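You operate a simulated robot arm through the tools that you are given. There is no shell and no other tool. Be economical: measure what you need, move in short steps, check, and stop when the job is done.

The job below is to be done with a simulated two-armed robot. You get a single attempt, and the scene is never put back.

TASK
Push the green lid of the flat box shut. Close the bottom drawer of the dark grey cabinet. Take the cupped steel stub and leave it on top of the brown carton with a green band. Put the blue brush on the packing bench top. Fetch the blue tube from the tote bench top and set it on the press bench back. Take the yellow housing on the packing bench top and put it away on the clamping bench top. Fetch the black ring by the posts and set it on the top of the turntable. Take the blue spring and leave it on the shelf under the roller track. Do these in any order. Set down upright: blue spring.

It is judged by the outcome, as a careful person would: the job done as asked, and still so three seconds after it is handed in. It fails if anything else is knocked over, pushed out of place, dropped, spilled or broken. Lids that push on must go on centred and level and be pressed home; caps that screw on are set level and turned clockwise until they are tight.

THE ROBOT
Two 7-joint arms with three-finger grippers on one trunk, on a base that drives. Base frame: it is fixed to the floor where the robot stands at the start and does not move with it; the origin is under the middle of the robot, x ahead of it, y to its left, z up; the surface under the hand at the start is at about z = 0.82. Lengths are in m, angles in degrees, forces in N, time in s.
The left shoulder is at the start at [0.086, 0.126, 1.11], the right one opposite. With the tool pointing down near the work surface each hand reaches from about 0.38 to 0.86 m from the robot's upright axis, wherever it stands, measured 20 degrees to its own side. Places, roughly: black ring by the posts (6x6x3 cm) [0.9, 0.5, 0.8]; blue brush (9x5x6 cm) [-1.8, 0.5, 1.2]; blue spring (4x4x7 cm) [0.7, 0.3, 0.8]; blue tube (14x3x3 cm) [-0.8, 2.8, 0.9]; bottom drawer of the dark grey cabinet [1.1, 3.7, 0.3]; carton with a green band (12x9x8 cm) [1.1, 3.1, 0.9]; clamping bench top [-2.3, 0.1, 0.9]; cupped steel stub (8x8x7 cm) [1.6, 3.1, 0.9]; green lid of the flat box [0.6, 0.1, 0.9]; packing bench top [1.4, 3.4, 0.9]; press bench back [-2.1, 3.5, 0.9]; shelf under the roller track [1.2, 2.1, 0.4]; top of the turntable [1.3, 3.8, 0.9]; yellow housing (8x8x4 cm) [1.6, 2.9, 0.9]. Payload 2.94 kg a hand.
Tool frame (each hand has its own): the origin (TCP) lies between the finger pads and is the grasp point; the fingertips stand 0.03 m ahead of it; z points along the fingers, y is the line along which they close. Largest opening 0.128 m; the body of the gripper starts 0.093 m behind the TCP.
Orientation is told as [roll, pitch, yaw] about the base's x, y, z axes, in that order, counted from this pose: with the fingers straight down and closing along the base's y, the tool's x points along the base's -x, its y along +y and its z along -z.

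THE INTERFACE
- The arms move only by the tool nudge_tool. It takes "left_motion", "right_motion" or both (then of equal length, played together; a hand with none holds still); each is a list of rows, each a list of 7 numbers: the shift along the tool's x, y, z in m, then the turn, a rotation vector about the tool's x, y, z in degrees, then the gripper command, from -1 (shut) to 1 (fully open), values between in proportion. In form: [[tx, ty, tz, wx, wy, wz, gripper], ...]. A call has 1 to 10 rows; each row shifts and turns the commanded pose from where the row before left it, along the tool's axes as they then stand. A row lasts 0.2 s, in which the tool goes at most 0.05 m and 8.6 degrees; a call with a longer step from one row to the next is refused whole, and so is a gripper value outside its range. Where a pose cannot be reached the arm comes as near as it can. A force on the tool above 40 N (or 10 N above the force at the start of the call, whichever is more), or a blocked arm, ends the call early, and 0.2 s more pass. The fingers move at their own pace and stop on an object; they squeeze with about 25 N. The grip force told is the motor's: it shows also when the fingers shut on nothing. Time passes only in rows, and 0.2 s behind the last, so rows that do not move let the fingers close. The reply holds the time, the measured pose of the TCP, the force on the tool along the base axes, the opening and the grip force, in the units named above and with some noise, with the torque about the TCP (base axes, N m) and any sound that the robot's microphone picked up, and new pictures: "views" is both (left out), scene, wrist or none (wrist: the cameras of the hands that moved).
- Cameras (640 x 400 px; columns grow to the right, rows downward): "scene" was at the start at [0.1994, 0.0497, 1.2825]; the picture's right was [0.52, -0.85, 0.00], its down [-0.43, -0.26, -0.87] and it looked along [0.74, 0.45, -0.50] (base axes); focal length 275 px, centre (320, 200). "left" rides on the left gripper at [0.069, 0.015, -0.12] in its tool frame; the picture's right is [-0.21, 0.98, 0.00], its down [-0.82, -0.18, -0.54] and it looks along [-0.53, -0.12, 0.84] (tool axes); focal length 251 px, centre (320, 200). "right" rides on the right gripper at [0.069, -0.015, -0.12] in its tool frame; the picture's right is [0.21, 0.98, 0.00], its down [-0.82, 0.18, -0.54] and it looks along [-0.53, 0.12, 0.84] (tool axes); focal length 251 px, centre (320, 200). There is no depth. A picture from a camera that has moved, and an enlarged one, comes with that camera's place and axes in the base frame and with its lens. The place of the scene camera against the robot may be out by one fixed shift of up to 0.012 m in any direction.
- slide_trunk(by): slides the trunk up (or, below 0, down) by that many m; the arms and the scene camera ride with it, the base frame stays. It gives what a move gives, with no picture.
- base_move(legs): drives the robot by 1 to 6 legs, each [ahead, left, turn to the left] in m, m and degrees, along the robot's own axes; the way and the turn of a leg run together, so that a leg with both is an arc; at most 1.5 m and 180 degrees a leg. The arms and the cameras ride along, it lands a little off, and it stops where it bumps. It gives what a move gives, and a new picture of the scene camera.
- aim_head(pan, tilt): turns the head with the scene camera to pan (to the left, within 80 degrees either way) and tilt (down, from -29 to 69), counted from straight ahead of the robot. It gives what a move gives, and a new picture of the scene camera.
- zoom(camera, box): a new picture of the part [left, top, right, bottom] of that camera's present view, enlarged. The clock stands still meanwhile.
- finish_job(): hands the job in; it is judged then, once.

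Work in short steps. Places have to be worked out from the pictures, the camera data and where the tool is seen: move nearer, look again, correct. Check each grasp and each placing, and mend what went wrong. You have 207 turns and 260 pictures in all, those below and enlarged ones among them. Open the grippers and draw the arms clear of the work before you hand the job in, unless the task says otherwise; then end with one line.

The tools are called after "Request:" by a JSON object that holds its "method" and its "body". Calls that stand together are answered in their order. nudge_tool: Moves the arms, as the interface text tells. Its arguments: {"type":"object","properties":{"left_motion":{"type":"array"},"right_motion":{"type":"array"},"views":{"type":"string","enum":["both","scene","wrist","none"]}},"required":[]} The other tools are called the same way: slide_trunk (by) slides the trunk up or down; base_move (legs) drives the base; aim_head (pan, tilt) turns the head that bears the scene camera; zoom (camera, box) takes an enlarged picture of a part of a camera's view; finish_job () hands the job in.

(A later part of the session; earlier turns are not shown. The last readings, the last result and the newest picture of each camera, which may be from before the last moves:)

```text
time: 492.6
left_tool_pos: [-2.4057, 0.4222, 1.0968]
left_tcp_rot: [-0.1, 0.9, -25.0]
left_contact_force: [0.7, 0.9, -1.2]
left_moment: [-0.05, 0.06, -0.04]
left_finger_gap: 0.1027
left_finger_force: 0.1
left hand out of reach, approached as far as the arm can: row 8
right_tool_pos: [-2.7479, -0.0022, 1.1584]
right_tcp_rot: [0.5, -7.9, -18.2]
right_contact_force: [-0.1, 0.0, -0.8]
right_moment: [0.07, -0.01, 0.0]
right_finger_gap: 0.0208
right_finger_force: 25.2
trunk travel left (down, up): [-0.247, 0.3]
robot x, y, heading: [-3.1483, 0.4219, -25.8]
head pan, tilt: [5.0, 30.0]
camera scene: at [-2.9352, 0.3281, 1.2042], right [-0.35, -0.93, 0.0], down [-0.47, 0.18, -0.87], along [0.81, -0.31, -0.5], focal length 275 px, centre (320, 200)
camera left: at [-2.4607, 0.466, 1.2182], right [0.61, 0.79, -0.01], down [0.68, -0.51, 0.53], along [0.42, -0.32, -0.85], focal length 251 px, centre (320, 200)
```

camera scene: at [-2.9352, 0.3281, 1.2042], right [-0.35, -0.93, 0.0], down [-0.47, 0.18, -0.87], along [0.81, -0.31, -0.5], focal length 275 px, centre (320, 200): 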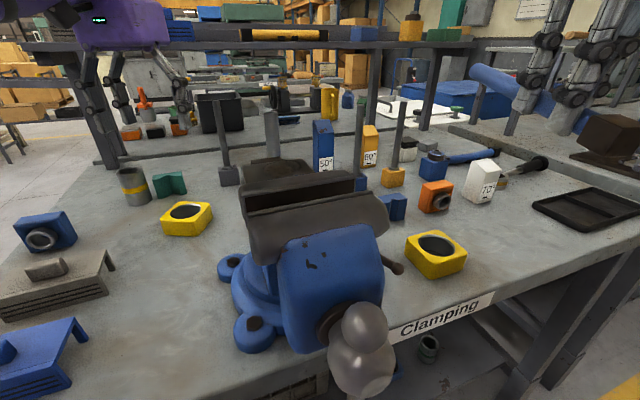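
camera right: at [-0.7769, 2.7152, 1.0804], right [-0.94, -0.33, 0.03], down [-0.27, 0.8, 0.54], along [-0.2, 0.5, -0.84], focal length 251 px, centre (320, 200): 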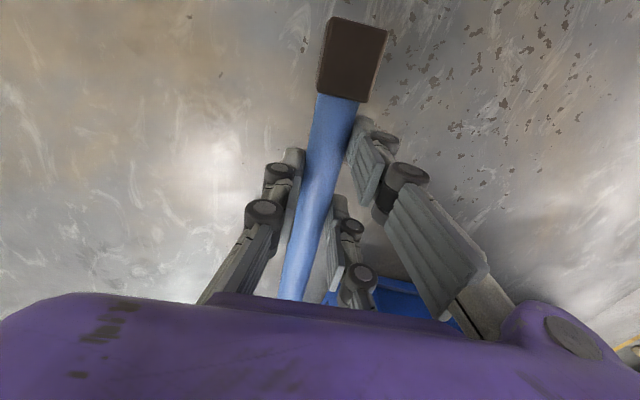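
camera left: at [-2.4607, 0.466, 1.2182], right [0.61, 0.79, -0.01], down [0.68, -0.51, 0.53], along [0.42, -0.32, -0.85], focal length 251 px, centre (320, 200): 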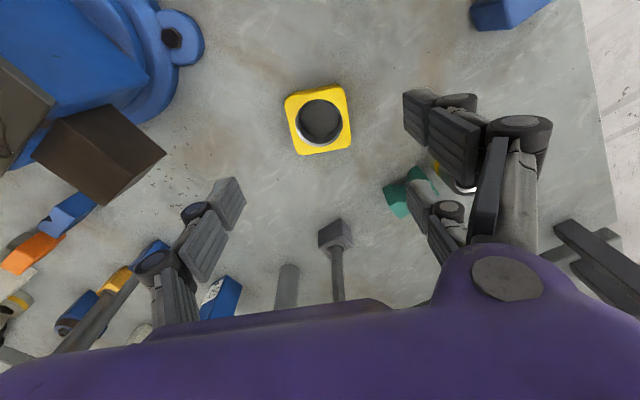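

The housing is placed well on the clamping bench. Next I'll look at the press bench from its west side, carrying the tube: back out to open floor and face north.

Request:
{"method": "base_move", "body": {"legs": [[-0.35, 0.44, 0], [-0.35, 0.44, 0], [0, 0, 115]]}}

Request:
{"method": "aim_head", "body": {"pan": -20, "tilt": 15}}

```text
time: 505.8
left_tool_pos: [-3.6767, 2.2007, 1.0988]
left_tcp_rot: [-0.2, 0.6, 88.1]
left_contact_force: [-0.5, 0.1, 0.2]
left_moment: [-0.03, 0.04, 0.0]
left_finger_gap: 0.1023
left_finger_force: 0.1
right_tool_pos: [-3.1522, 2.0543, 1.158]
right_tcp_rot: [0.6, -7.9, 95.0]
right_contact_force: [0.7, -0.5, -1.5]
right_moment: [-0.07, -0.06, -0.02]
right_finger_gap: 0.0208
right_finger_force: 25.1
trunk travel left (down, up): [-0.247, 0.3]
robot x, y, heading: [-3.3857, 1.5195, 87.5]
head pan, tilt: [5.0, 30.0]
camera scene: at [-3.3907, 1.7623, 1.2044], right [1.0, 0.04, 0.0], down [0.02, -0.5, -0.87], along [-0.04, 0.87, -0.5], focal length 275 px, centre (320, 200)
```

scene: 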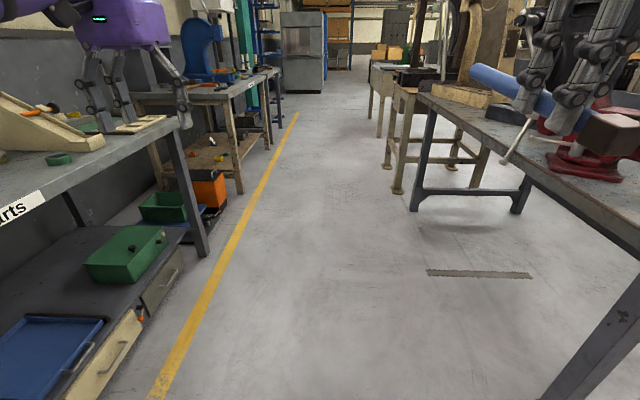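

```text
time: 506.7
left_tool_pos: [-3.677, 2.2008, 1.0993]
left_tcp_rot: [-0.3, 0.7, 88.0]
left_contact_force: [-0.6, 0.0, -0.1]
left_moment: [-0.01, 0.0, 0.02]
left_finger_gap: 0.1023
left_finger_force: 0.1
right_tool_pos: [-3.1521, 2.0549, 1.1585]
right_tcp_rot: [0.6, -8.0, 95.0]
right_contact_force: [-0.6, 0.1, -1.4]
right_moment: [-0.02, 0.0, 0.01]
right_finger_gap: 0.0207
right_finger_force: 24.8
trunk travel left (down, up): [-0.247, 0.3]
robot x, y, heading: [-3.3806, 1.516, 87.5]
head pan, tilt: [-20.0, 15.0]
camera scene: at [-3.3511, 1.7582, 1.2285], right [0.92, -0.38, 0.0], down [-0.1, -0.24, -0.97], along [0.37, 0.89, -0.26], focal length 275 px, centre (320, 200)
```

scene: 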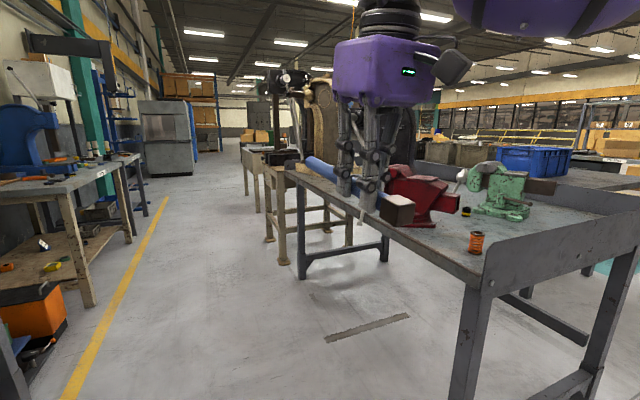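

The wooden benches adjoin the press bench to the north, so its back spot can only be reached from the gap on its east side, with the left arm. I'll move the tube to the left hand by setting it down on the press bench's south end, so I'm driving in front of it.

Request:
{"method": "base_move", "body": {"legs": [[0.0, -1.12, 2.5]]}}

```text
time: 517.0
left_tool_pos: [-2.5574, 2.1575, 1.0998]
left_tcp_rot: [-0.3, 0.8, 90.0]
left_contact_force: [0.8, 0.4, 0.7]
left_moment: [-0.02, 0.0, 0.01]
left_finger_gap: 0.1023
left_finger_force: 0.1
right_tool_pos: [-2.0267, 2.0278, 1.1585]
right_tcp_rot: [0.6, -7.9, 96.9]
right_contact_force: [-0.2, 0.4, -1.3]
right_moment: [-0.01, -0.03, 0.01]
right_finger_gap: 0.0211
right_finger_force: 25.3
trunk travel left (down, up): [-0.247, 0.3]
robot x, y, heading: [-2.2426, 1.4864, 89.4]
head pan, tilt: [-20.0, 15.0]
camera scene: at [-2.2167, 1.7264, 1.2286], right [0.94, -0.35, 0.0], down [-0.09, -0.24, -0.97], along [0.34, 0.9, -0.26], focal length 275 px, centre (320, 200)
```

scene: 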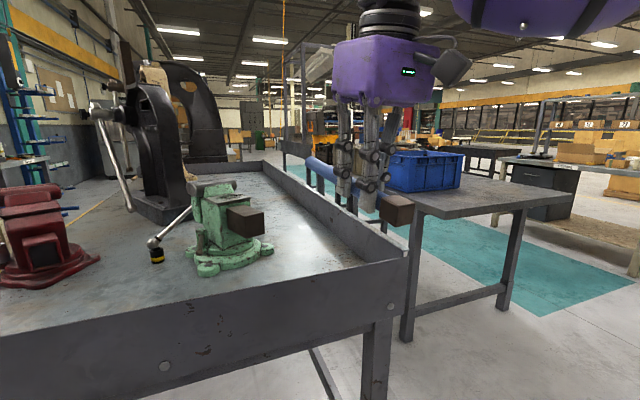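

The strip beside the east lip is free, and so is a patch near the SE corner at about [-2.05,2.47]. I'll drive 0.3 m ahead, level the hand, and lower the tube there by touch.

Request:
{"method": "base_move", "body": {"legs": [[0.3, 0, 0]]}}

Request:
{"method": "nudge_tool", "body": {"right_motion": [[-0.03, 0, 0, 0, -8, 0, -1], [-0.04, 0, 0.02, 0, 0, 0, -1], [-0.04, 0, 0.02, 0, 0, 0, -1], [-0.03, 0.01, 0.03, 0, 0, 0, -1], [0, 0.01, 0.045, 0, 0, 0, -1], [0, 0, 0.045, 0, 0, 0, -1], [0, 0, 0.04, 0, 0, 0, -1]], "views": "wrist"}}

```text
time: 519.0
left_tool_pos: [-2.5495, 2.4669, 1.0985]
left_tcp_rot: [-0.4, 0.5, 89.6]
left_contact_force: [0.5, 0.8, -0.3]
left_moment: [-0.03, 0.04, 0.0]
left_finger_gap: 0.1024
left_finger_force: 0.1
right_tool_pos: [-2.023, 2.3352, 1.1595]
right_tcp_rot: [0.6, -8.0, 96.7]
right_contact_force: [-0.8, 0.3, -1.3]
right_moment: [-0.07, 0.02, 0.05]
right_finger_gap: 0.0208
right_finger_force: 25.1
trunk travel left (down, up): [-0.247, 0.3]
robot x, y, heading: [-2.2413, 1.7977, 89.0]
head pan, tilt: [-20.0, 15.0]
camera scene: at [-2.2111, 2.0334, 1.2285], right [0.93, -0.36, 0.0], down [-0.09, -0.24, -0.97], along [0.35, 0.9, -0.26], focal length 275 px, centre (320, 200)
```

scene: 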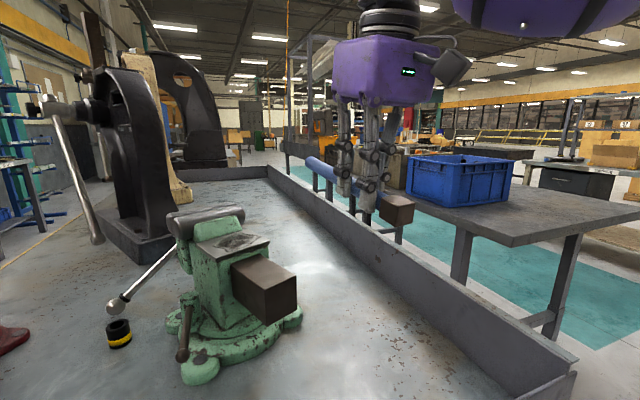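

```text
time: 520.6
left_tool_pos: [-2.5483, 2.4667, 1.0992]
left_tcp_rot: [-0.3, 0.7, 89.6]
left_contact_force: [-0.6, 0.2, 0.0]
left_moment: [-0.02, 0.02, 0.01]
left_finger_gap: 0.1024
left_finger_force: 0.0
right_tool_pos: [-2.0378, 2.5037, 1.011]
right_tcp_rot: [0.5, -16.1, 96.5]
right_contact_force: [0.8, -0.1, -2.0]
right_moment: [-0.06, 0.0, -0.01]
right_finger_gap: 0.021
right_finger_force: 25.0
right hand out of reach, approached as far as the arm can: row 4
trunk travel left (down, up): [-0.247, 0.3]
robot x, y, heading: [-2.2439, 1.7936, 89.0]
head pan, tilt: [-20.0, 15.0]
camera right: at [-2.0086, 2.4079, 1.1065], right [-0.95, -0.32, -0.05], down [-0.25, 0.62, 0.75], along [-0.21, 0.72, -0.66], focal length 251 px, centre (320, 200)
```

right: 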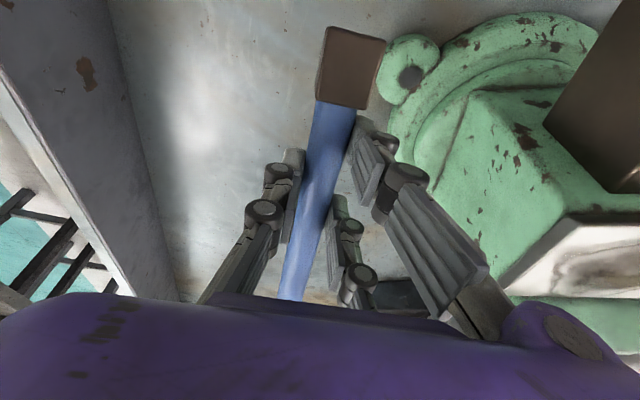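

The pitch sign was the other way: the hand is tilted 16°. I'll level it, shift 2 cm away from the vise, and lower to the bench by touch.

Request:
{"method": "nudge_tool", "body": {"right_motion": [[0, -0.01, 0, 0, 8, 0, -1], [0, -0.01, 0, 0, 8, 0, -1], [0, 0, 0.04, 0, 0, 0, -1], [0, 0, 0.035, 0, 0, 0, -1], [0, 0, 0.015, 0, 0, 0, -1], [0, 0, 0.006, 0, 0, 0, -1], [0, 0, 0.005, 0, 0, 0, -1], [0, 0, 0.005, 0, 0, 0, -1], [0, 0, 0.005, 0, 0, 0, -1]], "views": "none"}}

```text
time: 522.6
left_tool_pos: [-2.5486, 2.4666, 1.0991]
left_tcp_rot: [-0.2, 0.6, 89.6]
left_contact_force: [-0.5, -0.6, 0.2]
left_moment: [0.0, 0.03, -0.01]
left_finger_gap: 0.1025
left_finger_force: 0.1
right_tool_pos: [-1.9266, 2.5052, 0.9244]
right_tcp_rot: [0.6, -4.0, 96.7]
right_contact_force: [-0.7, 0.3, -2.1]
right_moment: [-0.04, -0.01, 0.0]
right_finger_gap: 0.0208
right_finger_force: 25.0
right hand out of reach, approached as far as the arm can: row 1, 2
trunk travel left (down, up): [-0.247, 0.3]
robot x, y, heading: [-2.2409, 1.7944, 88.9]
head pan, tilt: [-20.0, 15.0]
```

The hand drifted to x=-1.927, close to the lip. I'll look.

Request:
{"method": "nudge_tool", "body": {"right_motion": [[0, 0.02, 0, 0, 4, 0, -1], [0, 0.02, 0, 0, 0, 0, -1]], "views": "wrist"}}

```text
time: 523.2
left_tool_pos: [-2.5505, 2.4658, 1.0998]
left_tcp_rot: [-0.3, 0.5, 89.7]
left_contact_force: [-0.7, -0.6, 0.3]
left_moment: [0.08, -0.01, 0.01]
left_finger_gap: 0.1023
left_finger_force: 0.1
right_tool_pos: [-1.9466, 2.4926, 0.9255]
right_tcp_rot: [0.5, -0.1, 96.6]
right_contact_force: [0.1, 0.1, -1.1]
right_moment: [-0.04, -0.06, 0.01]
right_finger_gap: 0.0207
right_finger_force: 25.1
right hand out of reach, approached as far as the arm can: row 1, 2
trunk travel left (down, up): [-0.247, 0.3]
robot x, y, heading: [-2.2432, 1.7922, 89.3]
head pan, tilt: [-20.0, 15.0]
camera right: at [-1.9228, 2.4262, 1.0449], right [-0.95, -0.33, 0.01], down [-0.27, 0.8, 0.54], along [-0.18, 0.51, -0.84], focal length 251 px, centre (320, 200)
```

right: 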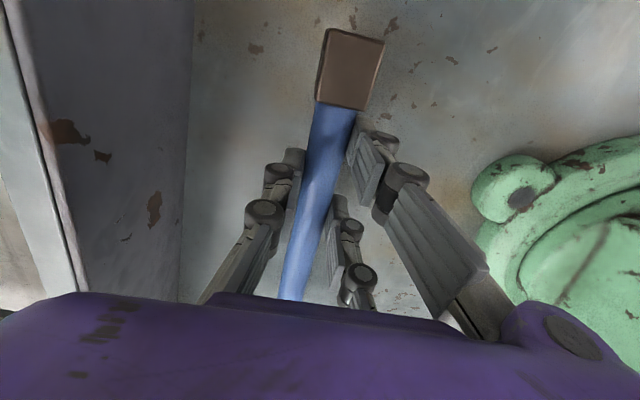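

The tube is well between lip and vise. I'll lower it to contact and release.

Request:
{"method": "nudge_tool", "body": {"right_motion": [[0, 0, 0.006, 0, 0, 0, -1], [0, 0, 0.005, 0, 0, 0, -1], [0, 0, 0.005, 0, 0, 0, -1], [0, 0, 0.005, 0, 0, 0, -1], [0, 0, 0.005, 0, 0, 0, -1], [0, 0, 0.005, 0, 0, 0, -1]], "views": "none"}}

```text
time: 524.6
left_tool_pos: [-2.5497, 2.4648, 1.0998]
left_tcp_rot: [-0.4, 0.5, 89.6]
left_contact_force: [-0.2, -0.5, -0.8]
left_moment: [0.01, -0.01, -0.01]
left_finger_gap: 0.1025
left_finger_force: 0.0
right_tool_pos: [-1.9474, 2.4927, 0.9]
right_tcp_rot: [0.6, -0.6, 96.6]
right_contact_force: [7.4, 5.7, 32.4]
right_moment: [-0.66, -0.3, 0.2]
right_finger_gap: 0.0209
right_finger_force: 25.0
trunk travel left (down, up): [-0.247, 0.3]
robot x, y, heading: [-2.2387, 1.7928, 88.7]
head pan, tilt: [-20.0, 15.0]
```

Contact. I'll release the tube, lift and retract the right hand, then shift the base so the left hand comes over the tube.

Request:
{"method": "nudge_tool", "body": {"right_motion": [[0, 0, -0.001, 0, 0, 0, -0.3], [0, 0, 0, 0, 0, 0, 0], [0, 0, 0, 0, 0, 0, 0], [0, 0, -0.04, 0, 0, 0, 0], [0, 0, -0.045, 0, 0, 0, 0], [0, 0, -0.045, 0, 0, 0, 0], [0.03, 0, -0.04, 0, 0, 0, 0], [0.045, 0, -0.02, 0, 0, 0, 0], [0.049, 0, 0, 0, 0, 0, 0], [0.049, 0, 0, 0, 0, 0, 0]], "views": "none"}}

Request:
{"method": "base_move", "body": {"legs": [[0, -0.6, 1.0]]}}

Request:
{"method": "nudge_tool", "body": {"left_motion": [[0, 0, 0.03, 0, 0, 0, 0.1], [0, 0, 0.03, 0, 0, 0, 0.1], [0, 0, 0.03, 0, 0, 0, 0.1]], "views": "wrist"}}

```text
time: 526.9
left_tool_pos: [-2.5483, 2.4644, 1.0999]
left_tcp_rot: [-0.4, 0.6, 89.6]
left_contact_force: [0.4, -1.0, -0.4]
left_moment: [0.04, 0.01, 0.03]
left_finger_gap: 0.1025
left_finger_force: 0.1
right_tool_pos: [-1.902, 2.3147, 1.0453]
right_tcp_rot: [0.6, 0.0, 96.7]
right_contact_force: [0.4, 0.2, 0.2]
right_moment: [0.04, 0.02, -0.02]
right_finger_gap: 0.0639
right_finger_force: 0.1
right hand out of reach, approached as far as the arm can: row 4, 5, 6
trunk travel left (down, up): [-0.247, 0.3]
robot x, y, heading: [-2.2413, 1.7936, 89.1]
head pan, tilt: [-20.0, 15.0]
```

```text
time: 532.6
left_tool_pos: [-1.9554, 2.4564, 1.0987]
left_tcp_rot: [-0.3, 0.5, 90.5]
left_contact_force: [-0.4, 0.1, 0.2]
left_moment: [0.0, -0.01, 0.03]
left_finger_gap: 0.1025
left_finger_force: 0.0
right_tool_pos: [-1.3063, 2.3153, 1.0453]
right_tcp_rot: [0.6, 0.0, 97.6]
right_contact_force: [0.4, -0.4, 0.2]
right_moment: [-0.01, -0.01, 0.0]
right_finger_gap: 0.0638
right_finger_force: 0.0
trunk travel left (down, up): [-0.247, 0.3]
robot x, y, heading: [-1.6337, 1.7884, 90.1]
head pan, tilt: [-20.0, 15.0]
camera scene: at [-1.6103, 2.0278, 1.2286], right [0.94, -0.34, 0.0], down [-0.09, -0.24, -0.97], along [0.33, 0.91, -0.26], focal length 275 px, centre (320, 200)
```

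scene: 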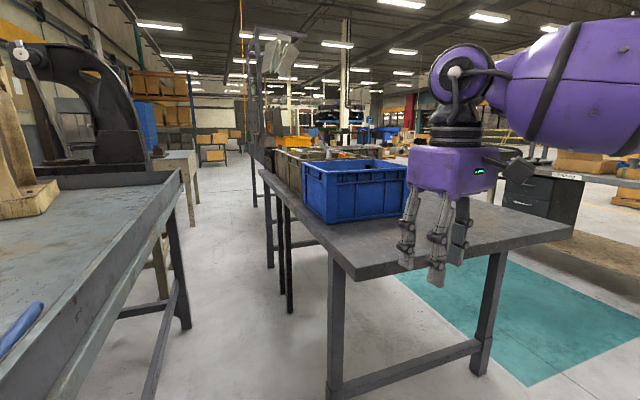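

```text
time: 533.4
left_tool_pos: [-1.9558, 2.4549, 1.0081]
left_tcp_rot: [-0.4, 0.5, 90.6]
left_contact_force: [-0.2, 0.8, 0.1]
left_moment: [-0.01, -0.05, 0.01]
left_finger_gap: 0.0702
left_finger_force: 0.1
right_tool_pos: [-1.3065, 2.3164, 1.0447]
right_tcp_rot: [0.5, 0.0, 97.5]
right_contact_force: [0.0, -0.2, 0.4]
right_moment: [0.04, 0.03, 0.03]
right_finger_gap: 0.0641
right_finger_force: 0.2
trunk travel left (down, up): [-0.247, 0.3]
robot x, y, heading: [-1.6344, 1.7871, 89.8]
head pan, tilt: [-20.0, 15.0]
camera left: at [-1.972, 2.3881, 1.13], right [-0.98, 0.21, -0.01], down [0.17, 0.83, 0.53], along [0.12, 0.52, -0.85], focal length 251 px, centre (320, 200)
```

left: 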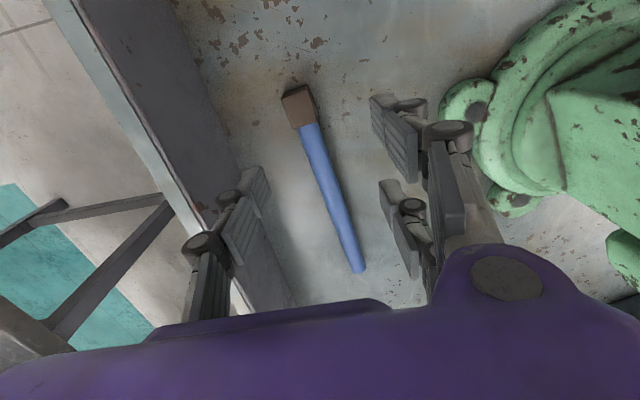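

The gap between the benches' legs looks about 0.6 m wide, so the base may fit. First I'll take the tube with the left hand: it's under it, turned 5°.

Request:
{"method": "nudge_tool", "body": {"left_motion": [[-0.04, -0.006, 0.02, 0, 0, -5, 0.1], [-0.005, 0, 0.04, 0, 0, 0, 0.1], [0, 0, 0.03, 0, 0, 0, 0.1], [0, 0, 0.012, 0, 0, 0, 0.1], [0, 0, 0.003, 0, 0, 0, 0.1], [0, 0, 0, 0, 0, 0, -0.5], [0, 0, 0, 0, 0, 0, -1], [0, 0, 0, 0, 0, 0, -1], [0, 0, -0.02, 0, 0, 0, -1], [0, 0, -0.04, 0, 0, 0, -1]], "views": "wrist"}}

```text
time: 535.6
left_tool_pos: [-1.9592, 2.4947, 0.9664]
left_tcp_rot: [-0.3, 0.7, 95.5]
left_contact_force: [0.8, -0.1, -1.2]
left_moment: [-0.04, -0.01, 0.04]
left_finger_gap: 0.0212
left_finger_force: 24.8
left hand out of reach, approached as far as the arm can: row 1
right_tool_pos: [-1.3066, 2.3148, 1.0458]
right_tcp_rot: [0.5, 0.1, 97.6]
right_contact_force: [0.1, 0.6, 0.3]
right_moment: [0.01, 0.03, -0.01]
right_finger_gap: 0.064
right_finger_force: 0.0
trunk travel left (down, up): [-0.247, 0.3]
robot x, y, heading: [-1.6338, 1.7833, 89.8]
head pan, tilt: [-20.0, 15.0]
camera left: at [-1.9693, 2.4261, 1.0879], right [-0.99, 0.12, -0.01], down [0.1, 0.84, 0.53], along [0.07, 0.53, -0.85], focal length 251 px, centre (320, 200)
```

left: 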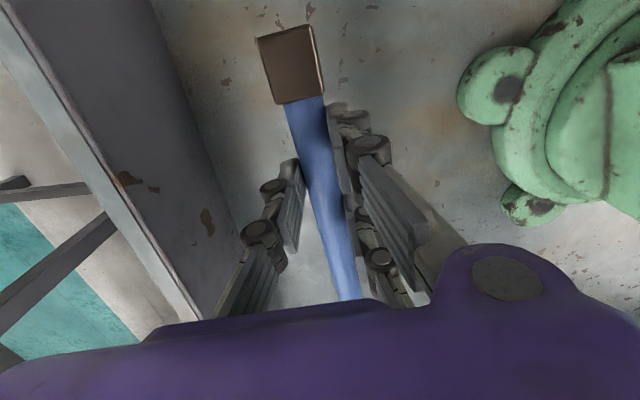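

The left hand holds the tube. I'll raise it, bring the right hand inward over the gap so it clears the blue tote, and line the base up with the gap's centre at x≈-1.575.

Request:
{"method": "nudge_tool", "body": {"left_motion": [[0, 0, -0.04, 0, 0, 0, -1], [0, 0, -0.04, 0, 0, 0, -1], [0, 0, -0.04, 0, 0, 0, -1], [0, 0, 0, 0, 0, 0, -1], [0, 0, 0, 0, 0, 0, -1], [0, 0, 0, 0, 0, 0, -1]], "right_motion": [[0, 0.03, -0.02, 0, 0, 0, -1], [0, 0.04, -0.02, 0, 0, 0, -1], [0, 0.04, -0.02, 0, 0, 0, -1], [0, 0.04, 0, 0, 0, 0, -1], [0, 0.04, 0, 0, 0, 0, -1], [0, 0.03, 0, 0, 0, 0, -1]], "views": "none"}}

Request:
{"method": "base_move", "body": {"legs": [[0.0, -0.059, 0.2], [0.3, 0, 0]]}}

```text
time: 537.0
left_tool_pos: [-1.9737, 2.4701, 1.0743]
left_tcp_rot: [-0.3, 0.7, 95.6]
left_contact_force: [0.8, 0.5, -1.3]
left_moment: [-0.08, 0.01, -0.03]
left_finger_gap: 0.0215
left_finger_force: 25.0
left hand out of reach, approached as far as the arm can: row 1, 2, 3
right_tool_pos: [-1.5243, 2.2897, 1.1074]
right_tcp_rot: [0.6, -0.1, 97.5]
right_contact_force: [0.2, -0.2, 0.2]
right_moment: [-0.01, -0.02, 0.01]
right_finger_gap: 0.0
right_finger_force: 3.3
trunk travel left (down, up): [-0.247, 0.3]
robot x, y, heading: [-1.6377, 1.787, 89.6]
head pan, tilt: [-20.0, 15.0]
```

```text
time: 539.9
left_tool_pos: [-1.9172, 2.7713, 1.0741]
left_tcp_rot: [-0.3, 0.7, 95.6]
left_contact_force: [-0.8, 0.5, -2.1]
left_moment: [-0.07, -0.01, -0.01]
left_finger_gap: 0.0211
left_finger_force: 25.2
right_tool_pos: [-1.466, 2.5925, 1.1062]
right_tcp_rot: [0.6, 0.0, 97.7]
right_contact_force: [-0.4, 0.2, 0.4]
right_moment: [-0.02, 0.0, 0.01]
right_finger_gap: 0.0002
right_finger_force: 2.6
trunk travel left (down, up): [-0.247, 0.3]
robot x, y, heading: [-1.576, 2.0895, 90.0]
head pan, tilt: [-20.0, 15.0]
camera scene: at [-1.5518, 2.3315, 1.2285], right [0.94, -0.34, 0.0], down [-0.09, -0.24, -0.97], along [0.33, 0.91, -0.26], focal length 275 px, centre (320, 200)
```

scene: 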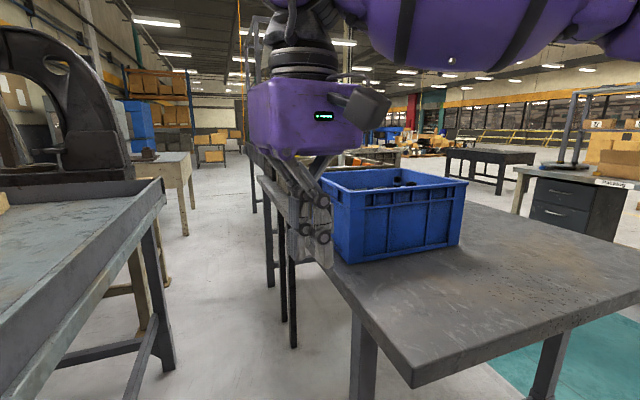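

I'm aligned at x=-1.576, heading 90.0. I'll advance slowly into the gap.

Request:
{"method": "base_move", "body": {"legs": [[0.2, 0, 0], [0.2, 0, 0]]}}

```text
time: 542.7
left_tool_pos: [-1.9218, 3.1716, 1.0744]
left_tcp_rot: [-0.3, 0.8, 95.9]
left_contact_force: [0.7, 0.2, -0.6]
left_moment: [-0.06, -0.01, 0.0]
left_finger_gap: 0.0215
left_finger_force: 25.0
right_tool_pos: [-1.4695, 2.9945, 1.1064]
right_tcp_rot: [0.6, 0.0, 98.1]
right_contact_force: [-0.1, 0.6, -0.5]
right_moment: [-0.01, 0.0, 0.0]
right_finger_gap: 0.0
right_finger_force: 2.7
trunk travel left (down, up): [-0.247, 0.3]
robot x, y, heading: [-1.576, 2.4909, 90.5]
head pan, tilt: [-20.0, 15.0]
camera scene: at [-1.5541, 2.7334, 1.2285], right [0.94, -0.34, 0.0], down [-0.09, -0.24, -0.97], along [0.32, 0.91, -0.26], focal length 275 px, centre (320, 200)
```

scene: 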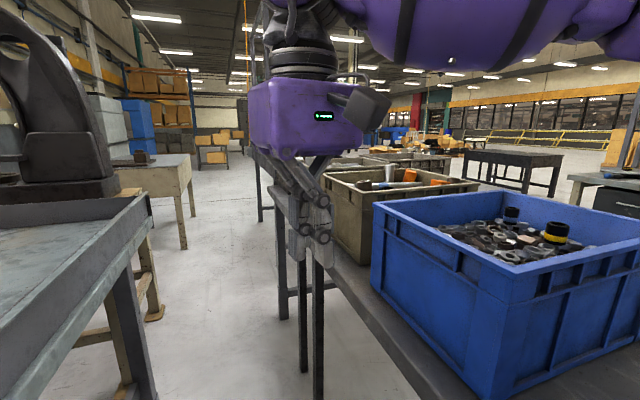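

No contact so far. I'll advance another 0.27 m, still centred.

Request:
{"method": "base_move", "body": {"legs": [[0.14, 0, -0.4], [0.14, 0, 0]]}}

```text
time: 545.0
left_tool_pos: [-1.9192, 3.4524, 1.0744]
left_tcp_rot: [-0.3, 0.7, 95.7]
left_contact_force: [-0.6, 1.1, -1.7]
left_moment: [-0.05, 0.01, -0.01]
left_finger_gap: 0.0214
left_finger_force: 24.8
right_tool_pos: [-1.4686, 3.2745, 1.1077]
right_tcp_rot: [0.5, 0.0, 97.8]
right_contact_force: [0.3, -0.2, -0.6]
right_moment: [-0.03, 0.03, 0.01]
right_finger_gap: 0.0
right_finger_force: 3.2
trunk travel left (down, up): [-0.247, 0.3]
robot x, y, heading: [-1.575, 2.7692, 89.9]
head pan, tilt: [-20.0, 15.0]
camera scene: at [-1.5532, 3.0133, 1.2286], right [0.94, -0.34, 0.0], down [-0.09, -0.24, -0.97], along [0.33, 0.91, -0.26], focal length 275 px, centre (320, 200)
```

scene: 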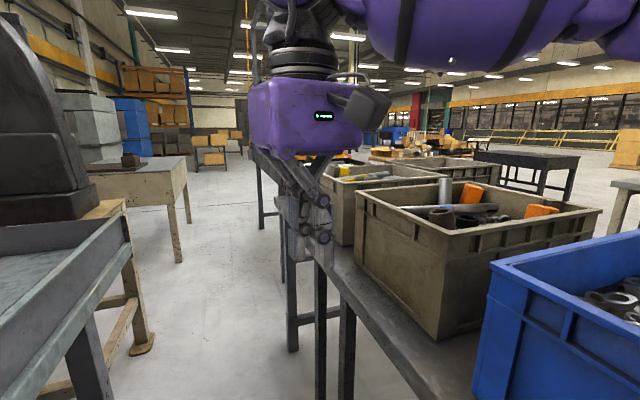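

The base fits in the gap. I'll move the left hand 14 cm to the left over the bench and look down.

Request:
{"method": "nudge_tool", "body": {"left_motion": [[0, 0.035, 0, 0, 0, 0, -1], [0, 0.035, 0.01, 0, 0, 0, -1], [0, 0.035, 0.02, 0, 0, 0, -1], [0, 0.035, 0.02, 0, 0, 0, -1], [0, 0, 0.02, 0, 0, 0, -1]], "views": "wrist"}}

```text
time: 546.1
left_tool_pos: [-2.0575, 3.4403, 1.0031]
left_tcp_rot: [-0.3, 0.6, 95.6]
left_contact_force: [0.4, 0.5, -1.7]
left_moment: [-0.01, 0.02, -0.03]
left_finger_gap: 0.021
left_finger_force: 24.9
right_tool_pos: [-1.4675, 3.2739, 1.1077]
right_tcp_rot: [0.5, 0.1, 97.9]
right_contact_force: [0.8, -0.2, -0.3]
right_moment: [0.04, -0.01, -0.05]
right_finger_gap: 0.0
right_finger_force: 2.8
trunk travel left (down, up): [-0.247, 0.3]
robot x, y, heading: [-1.5808, 2.7721, 90.1]
head pan, tilt: [-20.0, 15.0]
camera left: at [-2.0674, 3.3713, 1.1246], right [-0.99, 0.12, -0.01], down [0.1, 0.84, 0.53], along [0.07, 0.53, -0.85], focal length 251 px, centre (320, 200)
```

left: 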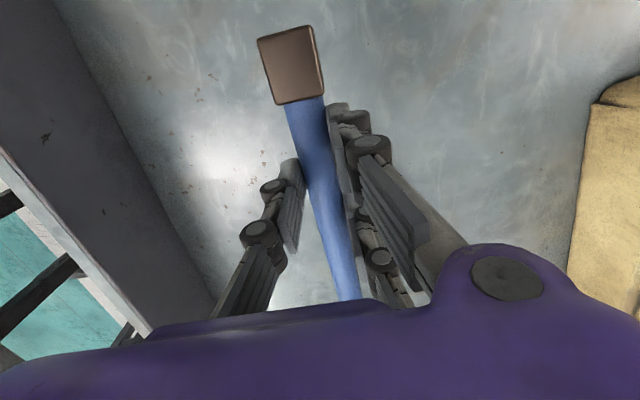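

The surface below is bare. I'll lower the tube onto it, slowly at the end.

Request:
{"method": "nudge_tool", "body": {"left_motion": [[0, 0.02, 0.03, 0, 0, 0, -1], [0, 0, 0.04, 0, 0, 0, -1], [0, 0, 0.015, 0, 0, 0, -1], [0, 0, 0.005, 0, 0, 0, -1], [0, 0, 0.005, 0, 0, 0, -1], [0, 0, 0.005, 0, 0, 0, -1], [0, 0, 0.005, 0, 0, 0, -1], [0, 0, 0.004, 0, 0, 0, -1]], "views": "none"}}

```text
time: 548.1
left_tool_pos: [-2.0761, 3.4363, 0.8983]
left_tcp_rot: [-0.3, 0.0, 95.9]
left_contact_force: [1.8, -6.5, 14.5]
left_moment: [-0.27, 0.25, 0.07]
left_finger_gap: 0.0206
left_finger_force: 24.9
right_tool_pos: [-1.4659, 3.2717, 1.1078]
right_tcp_rot: [0.6, -0.2, 97.8]
right_contact_force: [1.0, -0.3, -0.3]
right_moment: [0.03, -0.03, 0.01]
right_finger_gap: 0.0
right_finger_force: 3.0
trunk travel left (down, up): [-0.247, 0.3]
robot x, y, heading: [-1.577, 2.7719, 90.3]
head pan, tilt: [-20.0, 15.0]
stopped in row 8 (left hand): the force on the tool passed its limit at 41 N (the readings are from after the stop); the commanded pose is now the measured one
```

Contact at z .898. I'll open, lift straight up, and check through the wrist camera.

Request:
{"method": "nudge_tool", "body": {"left_motion": [[0, 0, -0.001, 0, 0, 0, -0.3], [0, 0, 0, 0, 0, 0, 0], [0, 0, 0, 0, 0, 0, 0.1], [0, 0, -0.03, 0, 0, 0, 0.1], [0, 0, -0.045, 0, 0, 0, 0.1], [0, 0, -0.045, 0, 0, 0, 0.1], [0, 0, -0.045, 0, 0, 0, 0.1], [0, -0.03, 0, 0, 0, 0, 0.1], [0, -0.04, 0, 0, 0, 0, 0.1], [0, -0.04, 0, 0, 0, 0, 0.1]], "views": "wrist"}}

```text
time: 550.3
left_tool_pos: [-1.9674, 3.4483, 1.0628]
left_tcp_rot: [-0.2, 0.2, 95.8]
left_contact_force: [-0.1, 0.8, -0.7]
left_moment: [0.01, 0.05, 0.01]
left_finger_gap: 0.0705
left_finger_force: 0.1
right_tool_pos: [-1.4658, 3.2742, 1.1074]
right_tcp_rot: [0.6, 0.0, 97.9]
right_contact_force: [-0.2, -0.2, 0.5]
right_moment: [0.01, 0.03, -0.02]
right_finger_gap: 0.0
right_finger_force: 3.0
trunk travel left (down, up): [-0.247, 0.3]
robot x, y, heading: [-1.573, 2.7732, 89.9]
head pan, tilt: [-20.0, 15.0]
camera left: at [-1.9762, 3.3792, 1.1837], right [-0.99, 0.12, 0.0], down [0.09, 0.84, 0.54], along [0.07, 0.53, -0.84], focal length 251 px, centre (320, 200)
```

left: 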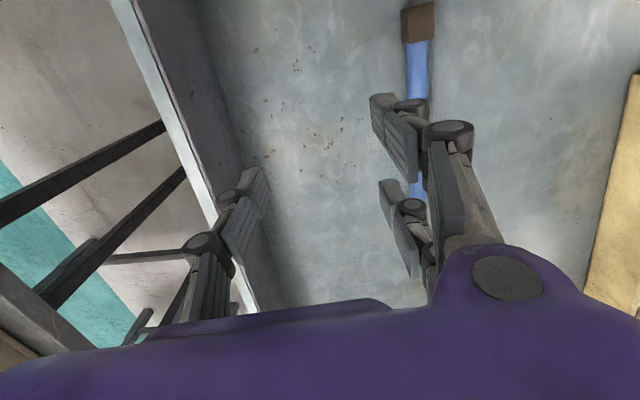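

The tube rests on the press bench's back part. Now the brush: I'll back out of the gap, turn to face -y, and raise the trunk.

Request:
{"method": "base_move", "body": {"legs": [[-0.55, 0, 0.1], [-0.57, 0, 0], [0, 0, 90], [0, 0, 90]]}}

Request:
{"method": "slide_trunk", "body": {"by": 0.3}}

```text
time: 564.0
left_tool_pos: [-1.1792, 0.9879, 1.0638]
left_tcp_rot: [-0.4, 0.2, -84.0]
left_contact_force: [-0.6, 0.6, -0.5]
left_moment: [0.04, -0.03, 0.0]
left_finger_gap: 0.0702
left_finger_force: 0.0
right_tool_pos: [-1.6803, 1.1608, 1.1068]
right_tcp_rot: [0.5, 0.1, -81.8]
right_contact_force: [-0.5, 0.0, -0.9]
right_moment: [0.0, -0.01, 0.01]
right_finger_gap: 0.0001
right_finger_force: 3.3
trunk travel left (down, up): [-0.247, 0.3]
robot x, y, heading: [-1.5726, 1.6662, -89.3]
head pan, tilt: [-20.0, 15.0]
camera scene: at [-1.6115, 1.4272, 1.2286], right [-0.94, 0.34, 0.0], down [0.09, 0.24, -0.97], along [-0.33, -0.91, -0.26], focal length 275 px, centre (320, 200)
```

scene: 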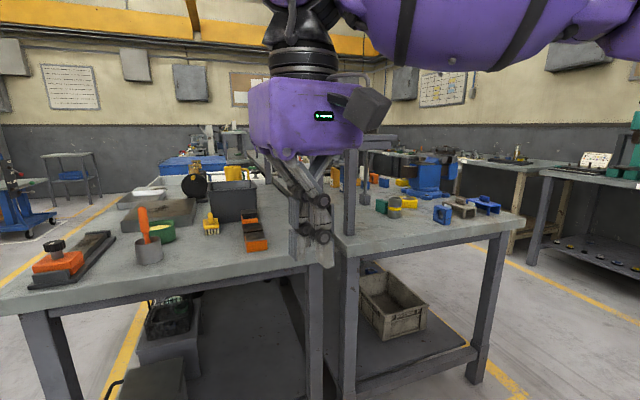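

```text
time: 567.0
left_tool_pos: [-1.1793, 1.1599, 1.6394]
left_tcp_rot: [-3.3, -27.6, -83.2]
left_contact_force: [-0.1, 0.8, -0.2]
left_moment: [0.0, -0.03, 0.03]
left_finger_gap: 0.0705
left_finger_force: 0.0
right_tool_pos: [-1.6826, 1.3117, 1.5872]
right_tcp_rot: [-2.9, -24.9, -81.3]
right_contact_force: [0.3, -0.8, -0.1]
right_moment: [0.04, -0.01, 0.02]
right_finger_gap: 0.0002
right_finger_force: 3.0
trunk travel left (down, up): [-0.547, 0.0]
robot x, y, heading: [-1.5705, 1.6609, -89.8]
head pan, tilt: [-20.0, 15.0]
```

The arms swung up with the trunk. I'll level the left hand and bring it down to about z 1.36 in front, then drive to the brush.

Request:
{"method": "nudge_tool", "body": {"left_motion": [[0, 0, 0.0447, 0, 8, 0, 0.5], [-0.006, 0, 0.0443, 0, 8, 0, 0.5], [-0.012, 0, 0.043, 0, 8, 0, 0.5], [-0.018, 0, 0.041, 0, 3.6, 0, 0.5], [-0.02, 0, 0.04, 0, 0, 0, 0.5], [-0.02, 0, 0.04, 0, 0, 0, 0.5], [-0.02, 0, 0.03, 0, 0, 0, 0.5]], "views": "none"}}

Request:
{"method": "base_move", "body": {"legs": [[0, -0.69, -0.2], [0.38, 0, 0]]}}

```text
time: 568.6
left_tool_pos: [-1.1668, 1.0956, 1.3418]
left_tcp_rot: [-2.9, -0.4, -84.7]
left_contact_force: [0.0, 0.0, 0.7]
left_moment: [0.02, 0.04, 0.03]
left_finger_gap: 0.0959
left_finger_force: 0.2
left hand out of reach, approached as far as the arm can: row 1, 2, 3, 4, 6, 7
right_tool_pos: [-1.6823, 1.3124, 1.5878]
right_tcp_rot: [-2.8, -25.0, -81.2]
right_contact_force: [-0.6, -0.4, -0.6]
right_moment: [-0.02, 0.0, 0.0]
right_finger_gap: 0.0
right_finger_force: 2.9
trunk travel left (down, up): [-0.547, 0.0]
robot x, y, heading: [-1.5706, 1.662, -89.8]
head pan, tilt: [-20.0, 15.0]
```

```text
time: 577.0
left_tool_pos: [-1.8573, 0.7199, 1.3445]
left_tcp_rot: [-2.9, -0.6, -85.1]
left_contact_force: [0.5, 0.4, 0.0]
left_moment: [-0.02, 0.0, 0.02]
left_finger_gap: 0.096
left_finger_force: 0.0
right_tool_pos: [-2.3714, 0.9403, 1.589]
right_tcp_rot: [-2.9, -25.3, -81.5]
right_contact_force: [0.2, 1.4, 0.3]
right_moment: [-0.02, 0.01, 0.02]
right_finger_gap: 0.0
right_finger_force: 3.5
trunk travel left (down, up): [-0.547, 0.0]
robot x, y, heading: [-2.2595, 1.2827, -90.3]
head pan, tilt: [-20.0, 15.0]
camera scene: at [-2.2994, 1.2029, 1.5462], right [-0.94, 0.34, 0.0], down [0.09, 0.24, -0.97], along [-0.33, -0.91, -0.26], focal length 275 px, centre (320, 200)
```

scene: 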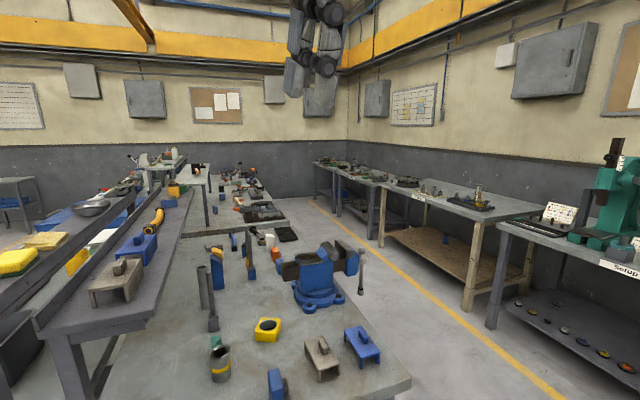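

I'll look through the left wrist camera, which should be just before the brush.

Request:
{"method": "zoom", "body": {"camera": "left", "box": [0, 0, 640, 400]}}

```text
1.00 times, centred on (320, 200) of left (not enlarged: the box is as wide or as high as the picture)
camera zoom: at [-1.8426, 0.7923, 1.4635], right [0.99, -0.13, -0.05], down [-0.08, -0.83, 0.56], along [-0.11, -0.55, -0.83], focal length 251 px, centre (320, 200)
```

zoom: 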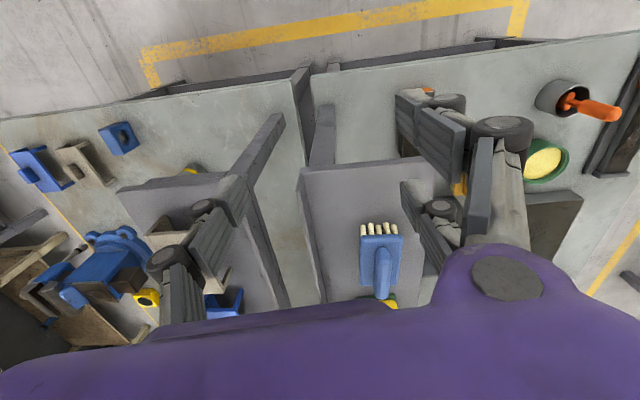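

The blue brush is at about [-1.80,.51], long side along y, with a ridge handle. I'll use the base to bring the hand over it, then lower partway and look.

Request:
{"method": "base_move", "body": {"legs": [[0.21, 0.055, 0.3]]}}

Request:
{"method": "nudge_tool", "body": {"left_motion": [[0, 0, 0.03, 3, 0, 0, 0.3], [0, 0, 0.03, 0, 0, 4, 0.3], [0, 0, 0.01, 0, 0, 0, 0.3]], "views": "wrist"}}

```text
time: 578.7
left_tool_pos: [-1.7976, 0.5166, 1.346]
left_tcp_rot: [-2.9, -0.7, -84.8]
left_contact_force: [-0.5, 0.8, 0.4]
left_moment: [-0.01, 0.0, 0.02]
left_finger_gap: 0.096
left_finger_force: 0.1
right_tool_pos: [-2.3133, 0.7333, 1.5907]
right_tcp_rot: [-2.9, -25.4, -81.1]
right_contact_force: [-0.2, 1.2, 1.0]
right_moment: [-0.02, -0.01, -0.01]
right_finger_gap: 0.0002
right_finger_force: 3.6
trunk travel left (down, up): [-0.547, 0.0]
robot x, y, heading: [-2.2017, 1.0821, -89.5]
head pan, tilt: [-20.0, 15.0]
camera scene: at [-2.2435, 0.9963, 1.5463], right [-0.94, 0.34, 0.0], down [0.09, 0.24, -0.97], along [-0.32, -0.91, -0.26], focal length 275 px, centre (320, 200)
```

scene: 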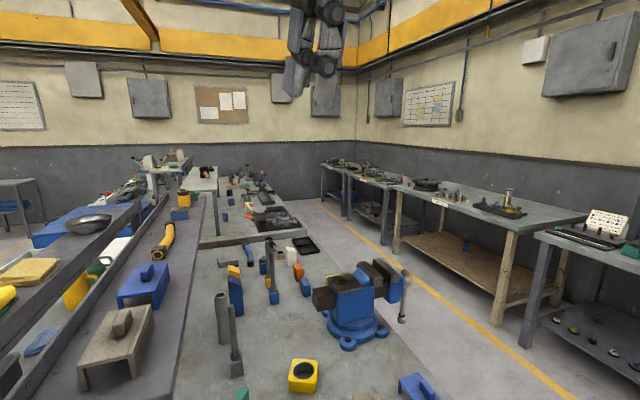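

```text
time: 579.5
left_tool_pos: [-1.8032, 0.5115, 1.2721]
left_tcp_rot: [-5.9, -0.8, -88.7]
left_contact_force: [-0.1, 0.1, 0.0]
left_moment: [0.0, -0.02, 0.01]
left_finger_gap: 0.083
left_finger_force: 0.1
right_tool_pos: [-2.3126, 0.7286, 1.587]
right_tcp_rot: [-2.8, -25.1, -81.1]
right_contact_force: [0.1, -0.6, 0.1]
right_moment: [0.02, -0.01, 0.0]
right_finger_gap: 0.0
right_finger_force: 2.7
trunk travel left (down, up): [-0.547, 0.0]
robot x, y, heading: [-2.2021, 1.0787, -89.6]
head pan, tilt: [-20.0, 15.0]
camera left: at [-1.7787, 0.583, 1.3898], right [0.98, -0.19, -0.1], down [-0.11, -0.82, 0.57], along [-0.19, -0.54, -0.82], focal length 251 px, centre (320, 200)
```

left: 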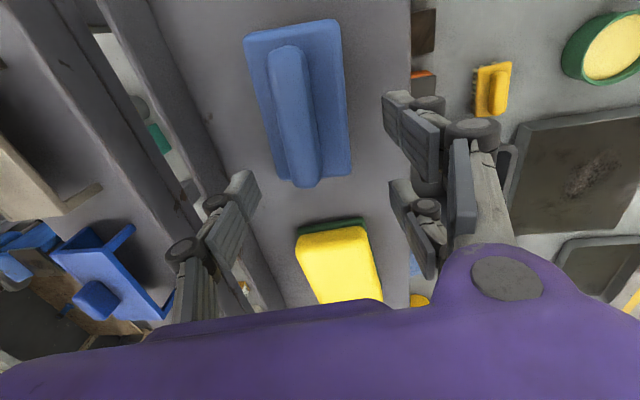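

The brush centre is at about (-1.82,.545). I'll correct the roll, shift over it, lower by touch to z≈1.21, and close.

Request:
{"method": "nudge_tool", "body": {"left_motion": [[0.017, -0.009, 0, -3, 0, 0, 0.3], [0.017, -0.009, 0, -3, 0, 0, 0.3], [0, 0, 0.03, 0, 0, 0, 0.3], [0, 0, 0.015, 0, 0, 0, 0.3], [0, 0, 0.01, 0, 0, 0, 0.3], [0, 0, 0.005, 0, 0, 0, 0.3], [0, 0, 0, 0, 0, 0, 0.3]], "views": "wrist"}}

```text
time: 580.6
left_tool_pos: [-1.8129, 0.5473, 1.245]
left_tcp_rot: [0.7, -3.0, -88.3]
left_contact_force: [31.8, 6.7, 59.4]
left_moment: [2.36, -2.87, -1.36]
left_finger_gap: 0.0589
left_finger_force: 22.9
right_tool_pos: [-2.311, 0.7367, 1.5931]
right_tcp_rot: [-3.0, -25.7, -81.1]
right_contact_force: [0.1, -0.4, -0.7]
right_moment: [0.0, 0.01, 0.01]
right_finger_gap: 0.0002
right_finger_force: 2.5
trunk travel left (down, up): [-0.547, 0.0]
robot x, y, heading: [-2.2026, 1.0786, -89.5]
head pan, tilt: [-20.0, 15.0]
stopped in row 5 (left hand): the force on the tool passed its limit at 47 N (the readings are from after the stop); the commanded pose is now the measured one
camera left: at [-1.8022, 0.6227, 1.3619], right [0.98, -0.19, 0.02], down [-0.16, -0.8, 0.58], along [-0.09, -0.57, -0.81], focal length 251 px, centre (320, 200)
```

left: 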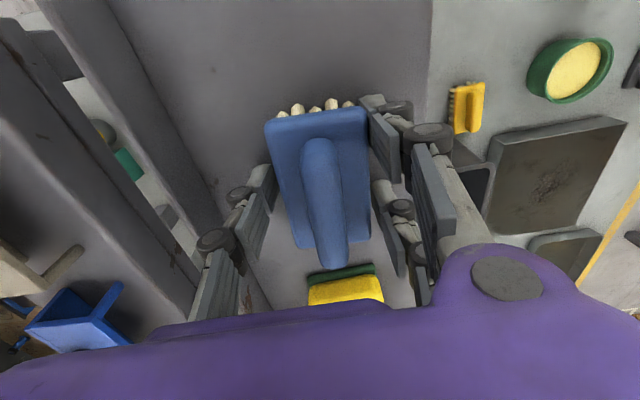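

The fingertips touch the shelf surface, with the brush between the fingers. I'll rise 4 mm, close, and lift gently.

Request:
{"method": "nudge_tool", "body": {"left_motion": [[0, 0, -0.004, 0, 0, 0, 0.2], [0, 0, 0, 0, 0, 0, -0.2], [0, 0, 0, 0, 0, 0, -1], [0, 0, 0, 0, 0, 0, -1], [0, 0, 0, 0, 0, 0, -1], [0, 0, -0.01, 0, 0, 0, -1], [0, 0, -0.02, 0, 0, 0, -1], [0, 0, -0.03, 0, 0, 0, -1]], "views": "wrist"}}

```text
time: 582.4
left_tool_pos: [-1.8219, 0.5481, 1.2989]
left_tcp_rot: [0.2, -1.7, -88.6]
left_contact_force: [0.4, 0.7, -0.8]
left_moment: [-0.05, 0.02, 0.04]
left_finger_gap: 0.0472
left_finger_force: 25.0
right_tool_pos: [-2.3107, 0.7331, 1.5882]
right_tcp_rot: [-2.9, -25.3, -81.1]
right_contact_force: [1.0, 1.0, 0.1]
right_moment: [-0.06, 0.01, -0.01]
right_finger_gap: 0.0001
right_finger_force: 3.0
trunk travel left (down, up): [-0.547, 0.0]
robot x, y, heading: [-2.2038, 1.0806, -89.5]
head pan, tilt: [-20.0, 15.0]
camera left: at [-1.809, 0.6217, 1.4168], right [0.98, -0.19, 0.01], down [-0.16, -0.81, 0.56], along [-0.1, -0.56, -0.83], focal length 251 px, centre (320, 200)
```

left: 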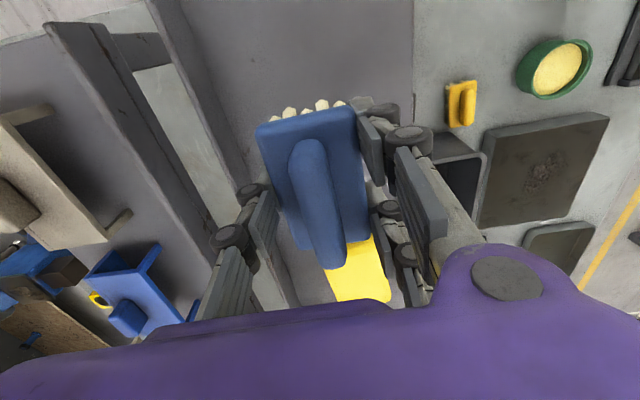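

The brush is held. I'll lift a bit more, back off, and drive round to the packing bench's aisle side in one go.

Request:
{"method": "nudge_tool", "body": {"left_motion": [[0, 0, -0.03, 0, 0, 0, -1], [0, 0, -0.03, 0, 0, 0, -1]], "views": "none"}}

Request:
{"method": "base_move", "body": {"legs": [[-0.5, 0, 0], [0, 0, 89.5], [1.2, 0, 0], [1.1, 0, 0], [0, 0.9, 0], [0, 0.87, 0]]}}

Request:
{"method": "slide_trunk", "body": {"by": -0.3}}

```text
time: 583.0
left_tool_pos: [-1.8228, 0.5488, 1.3583]
left_tcp_rot: [0.2, -1.8, -88.6]
left_contact_force: [0.3, -0.1, -1.2]
left_moment: [0.0, 0.03, -0.02]
left_finger_gap: 0.0474
left_finger_force: 24.7
right_tool_pos: [-2.3133, 0.732, 1.5892]
right_tcp_rot: [-2.9, -25.3, -81.1]
right_contact_force: [-0.1, 0.5, 0.2]
right_moment: [-0.04, -0.01, -0.01]
right_finger_gap: 0.0003
right_finger_force: 3.1
trunk travel left (down, up): [-0.547, 0.0]
robot x, y, heading: [-2.2027, 1.0769, -89.6]
head pan, tilt: [-20.0, 15.0]
```

```text
time: 616.2
left_tool_pos: [0.7426, 3.6228, 1.3571]
left_tcp_rot: [0.2, -1.6, -2.1]
left_contact_force: [0.3, -0.1, -1.6]
left_moment: [-0.01, 0.0, 0.02]
left_finger_gap: 0.0475
left_finger_force: 25.2
right_tool_pos: [0.5313, 3.1441, 1.5883]
right_tcp_rot: [-2.9, -25.1, 5.3]
right_contact_force: [1.4, 0.4, -0.6]
right_moment: [0.0, 0.01, 0.01]
right_finger_gap: 0.0001
right_finger_force: 2.7
trunk travel left (down, up): [-0.547, 0.0]
robot x, y, heading: [0.1913, 3.2719, -3.0]
head pan, tilt: [-20.0, 15.0]
camera scene: at [0.268, 3.2396, 1.5459], right [-0.39, -0.92, 0.0], down [-0.24, 0.1, -0.97], along [0.89, -0.38, -0.26], focal length 275 px, centre (320, 200)
```

scene: 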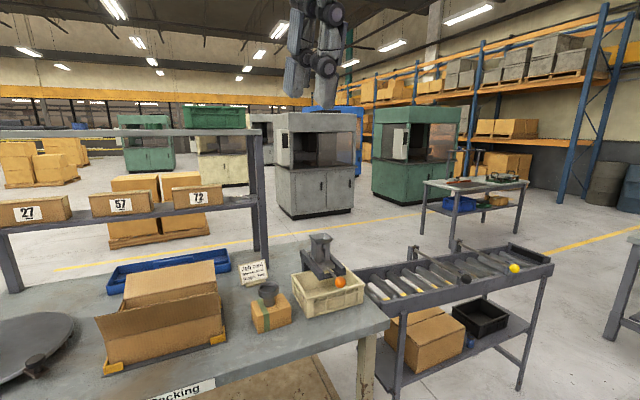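

```text
time: 619.2
left_tool_pos: [0.7435, 3.6218, 1.0576]
left_tcp_rot: [0.2, -1.8, -2.2]
left_contact_force: [0.0, 0.1, -0.9]
left_moment: [0.02, -0.04, -0.02]
left_finger_gap: 0.0472
left_finger_force: 24.7
right_tool_pos: [0.5311, 3.1443, 1.2892]
right_tcp_rot: [-2.9, -25.2, 5.4]
right_contact_force: [0.7, 0.2, -1.0]
right_moment: [-0.01, 0.02, -0.01]
right_finger_gap: 0.0002
right_finger_force: 2.9
trunk travel left (down, up): [-0.247, 0.3]
robot x, y, heading: [0.1873, 3.275, -3.2]
head pan, tilt: [-20.0, 15.0]
```

The stub still stands on its carton and the spring on its shelf. I'll drive 0.27 m ahead so the brush comes over the free patch near [1.02,3.65].

Request:
{"method": "base_move", "body": {"legs": [[0.27, 0.04, 3.1]]}}

Request:
{"method": "nudge_tool", "body": {"left_motion": [[0, 0, 0.04, 0, 0, 0, -1], [0, 0, 0.03, 0, 0, 0, -1]], "views": "wrist"}}

```text
time: 621.1
left_tool_pos: [0.9947, 3.6805, 1.0569]
left_tcp_rot: [0.2, -1.8, 0.7]
left_contact_force: [-0.4, -0.6, -0.4]
left_moment: [-0.01, 0.0, 0.01]
left_finger_gap: 0.0472
left_finger_force: 24.9
right_tool_pos: [0.8072, 3.1923, 1.2889]
right_tcp_rot: [-2.9, -25.2, 8.1]
right_contact_force: [0.1, -1.4, 0.4]
right_moment: [-0.01, 0.03, 0.0]
right_finger_gap: 0.0
right_finger_force: 2.8
trunk travel left (down, up): [-0.247, 0.3]
robot x, y, heading: [0.4604, 3.3012, 0.0]
head pan, tilt: [-20.0, 15.0]
camera scene: at [0.6885, 3.2751, 1.2285], right [-0.35, -0.94, 0.0], down [-0.24, 0.09, -0.97], along [0.91, -0.34, -0.26], focal length 275 px, centre (320, 200)
```

scene: 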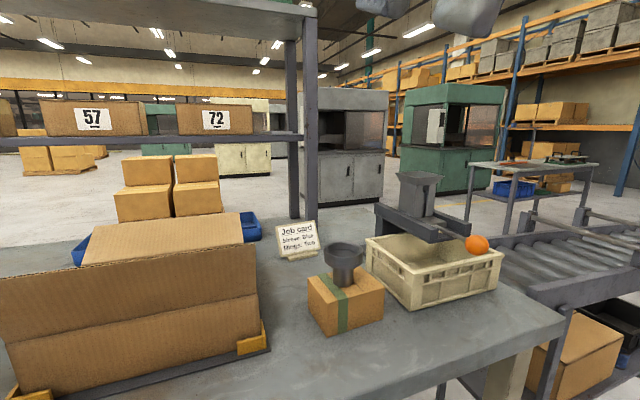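

```text
time: 621.7
left_tool_pos: [0.9957, 3.6821, 0.988]
left_tcp_rot: [0.2, -1.7, 0.7]
left_contact_force: [-0.3, 0.1, -0.6]
left_moment: [0.04, 0.01, 0.01]
left_finger_gap: 0.047
left_finger_force: 24.9
right_tool_pos: [0.8071, 3.1932, 1.2881]
right_tcp_rot: [-2.9, -25.1, 8.2]
right_contact_force: [0.7, 0.9, 0.3]
right_moment: [0.01, 0.02, 0.0]
right_finger_gap: 0.0
right_finger_force: 2.8
trunk travel left (down, up): [-0.247, 0.3]
robot x, y, heading: [0.4573, 3.3075, -0.4]
head pan, tilt: [-20.0, 15.0]
camera left: at [0.9231, 3.6958, 1.1058], right [0.2, 0.98, 0.01], down [0.81, -0.17, 0.56], along [0.55, -0.11, -0.83], focal length 251 px, centre (320, 200)
```

left: 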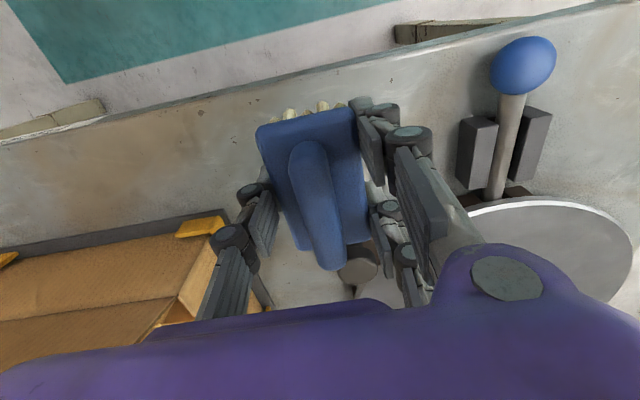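

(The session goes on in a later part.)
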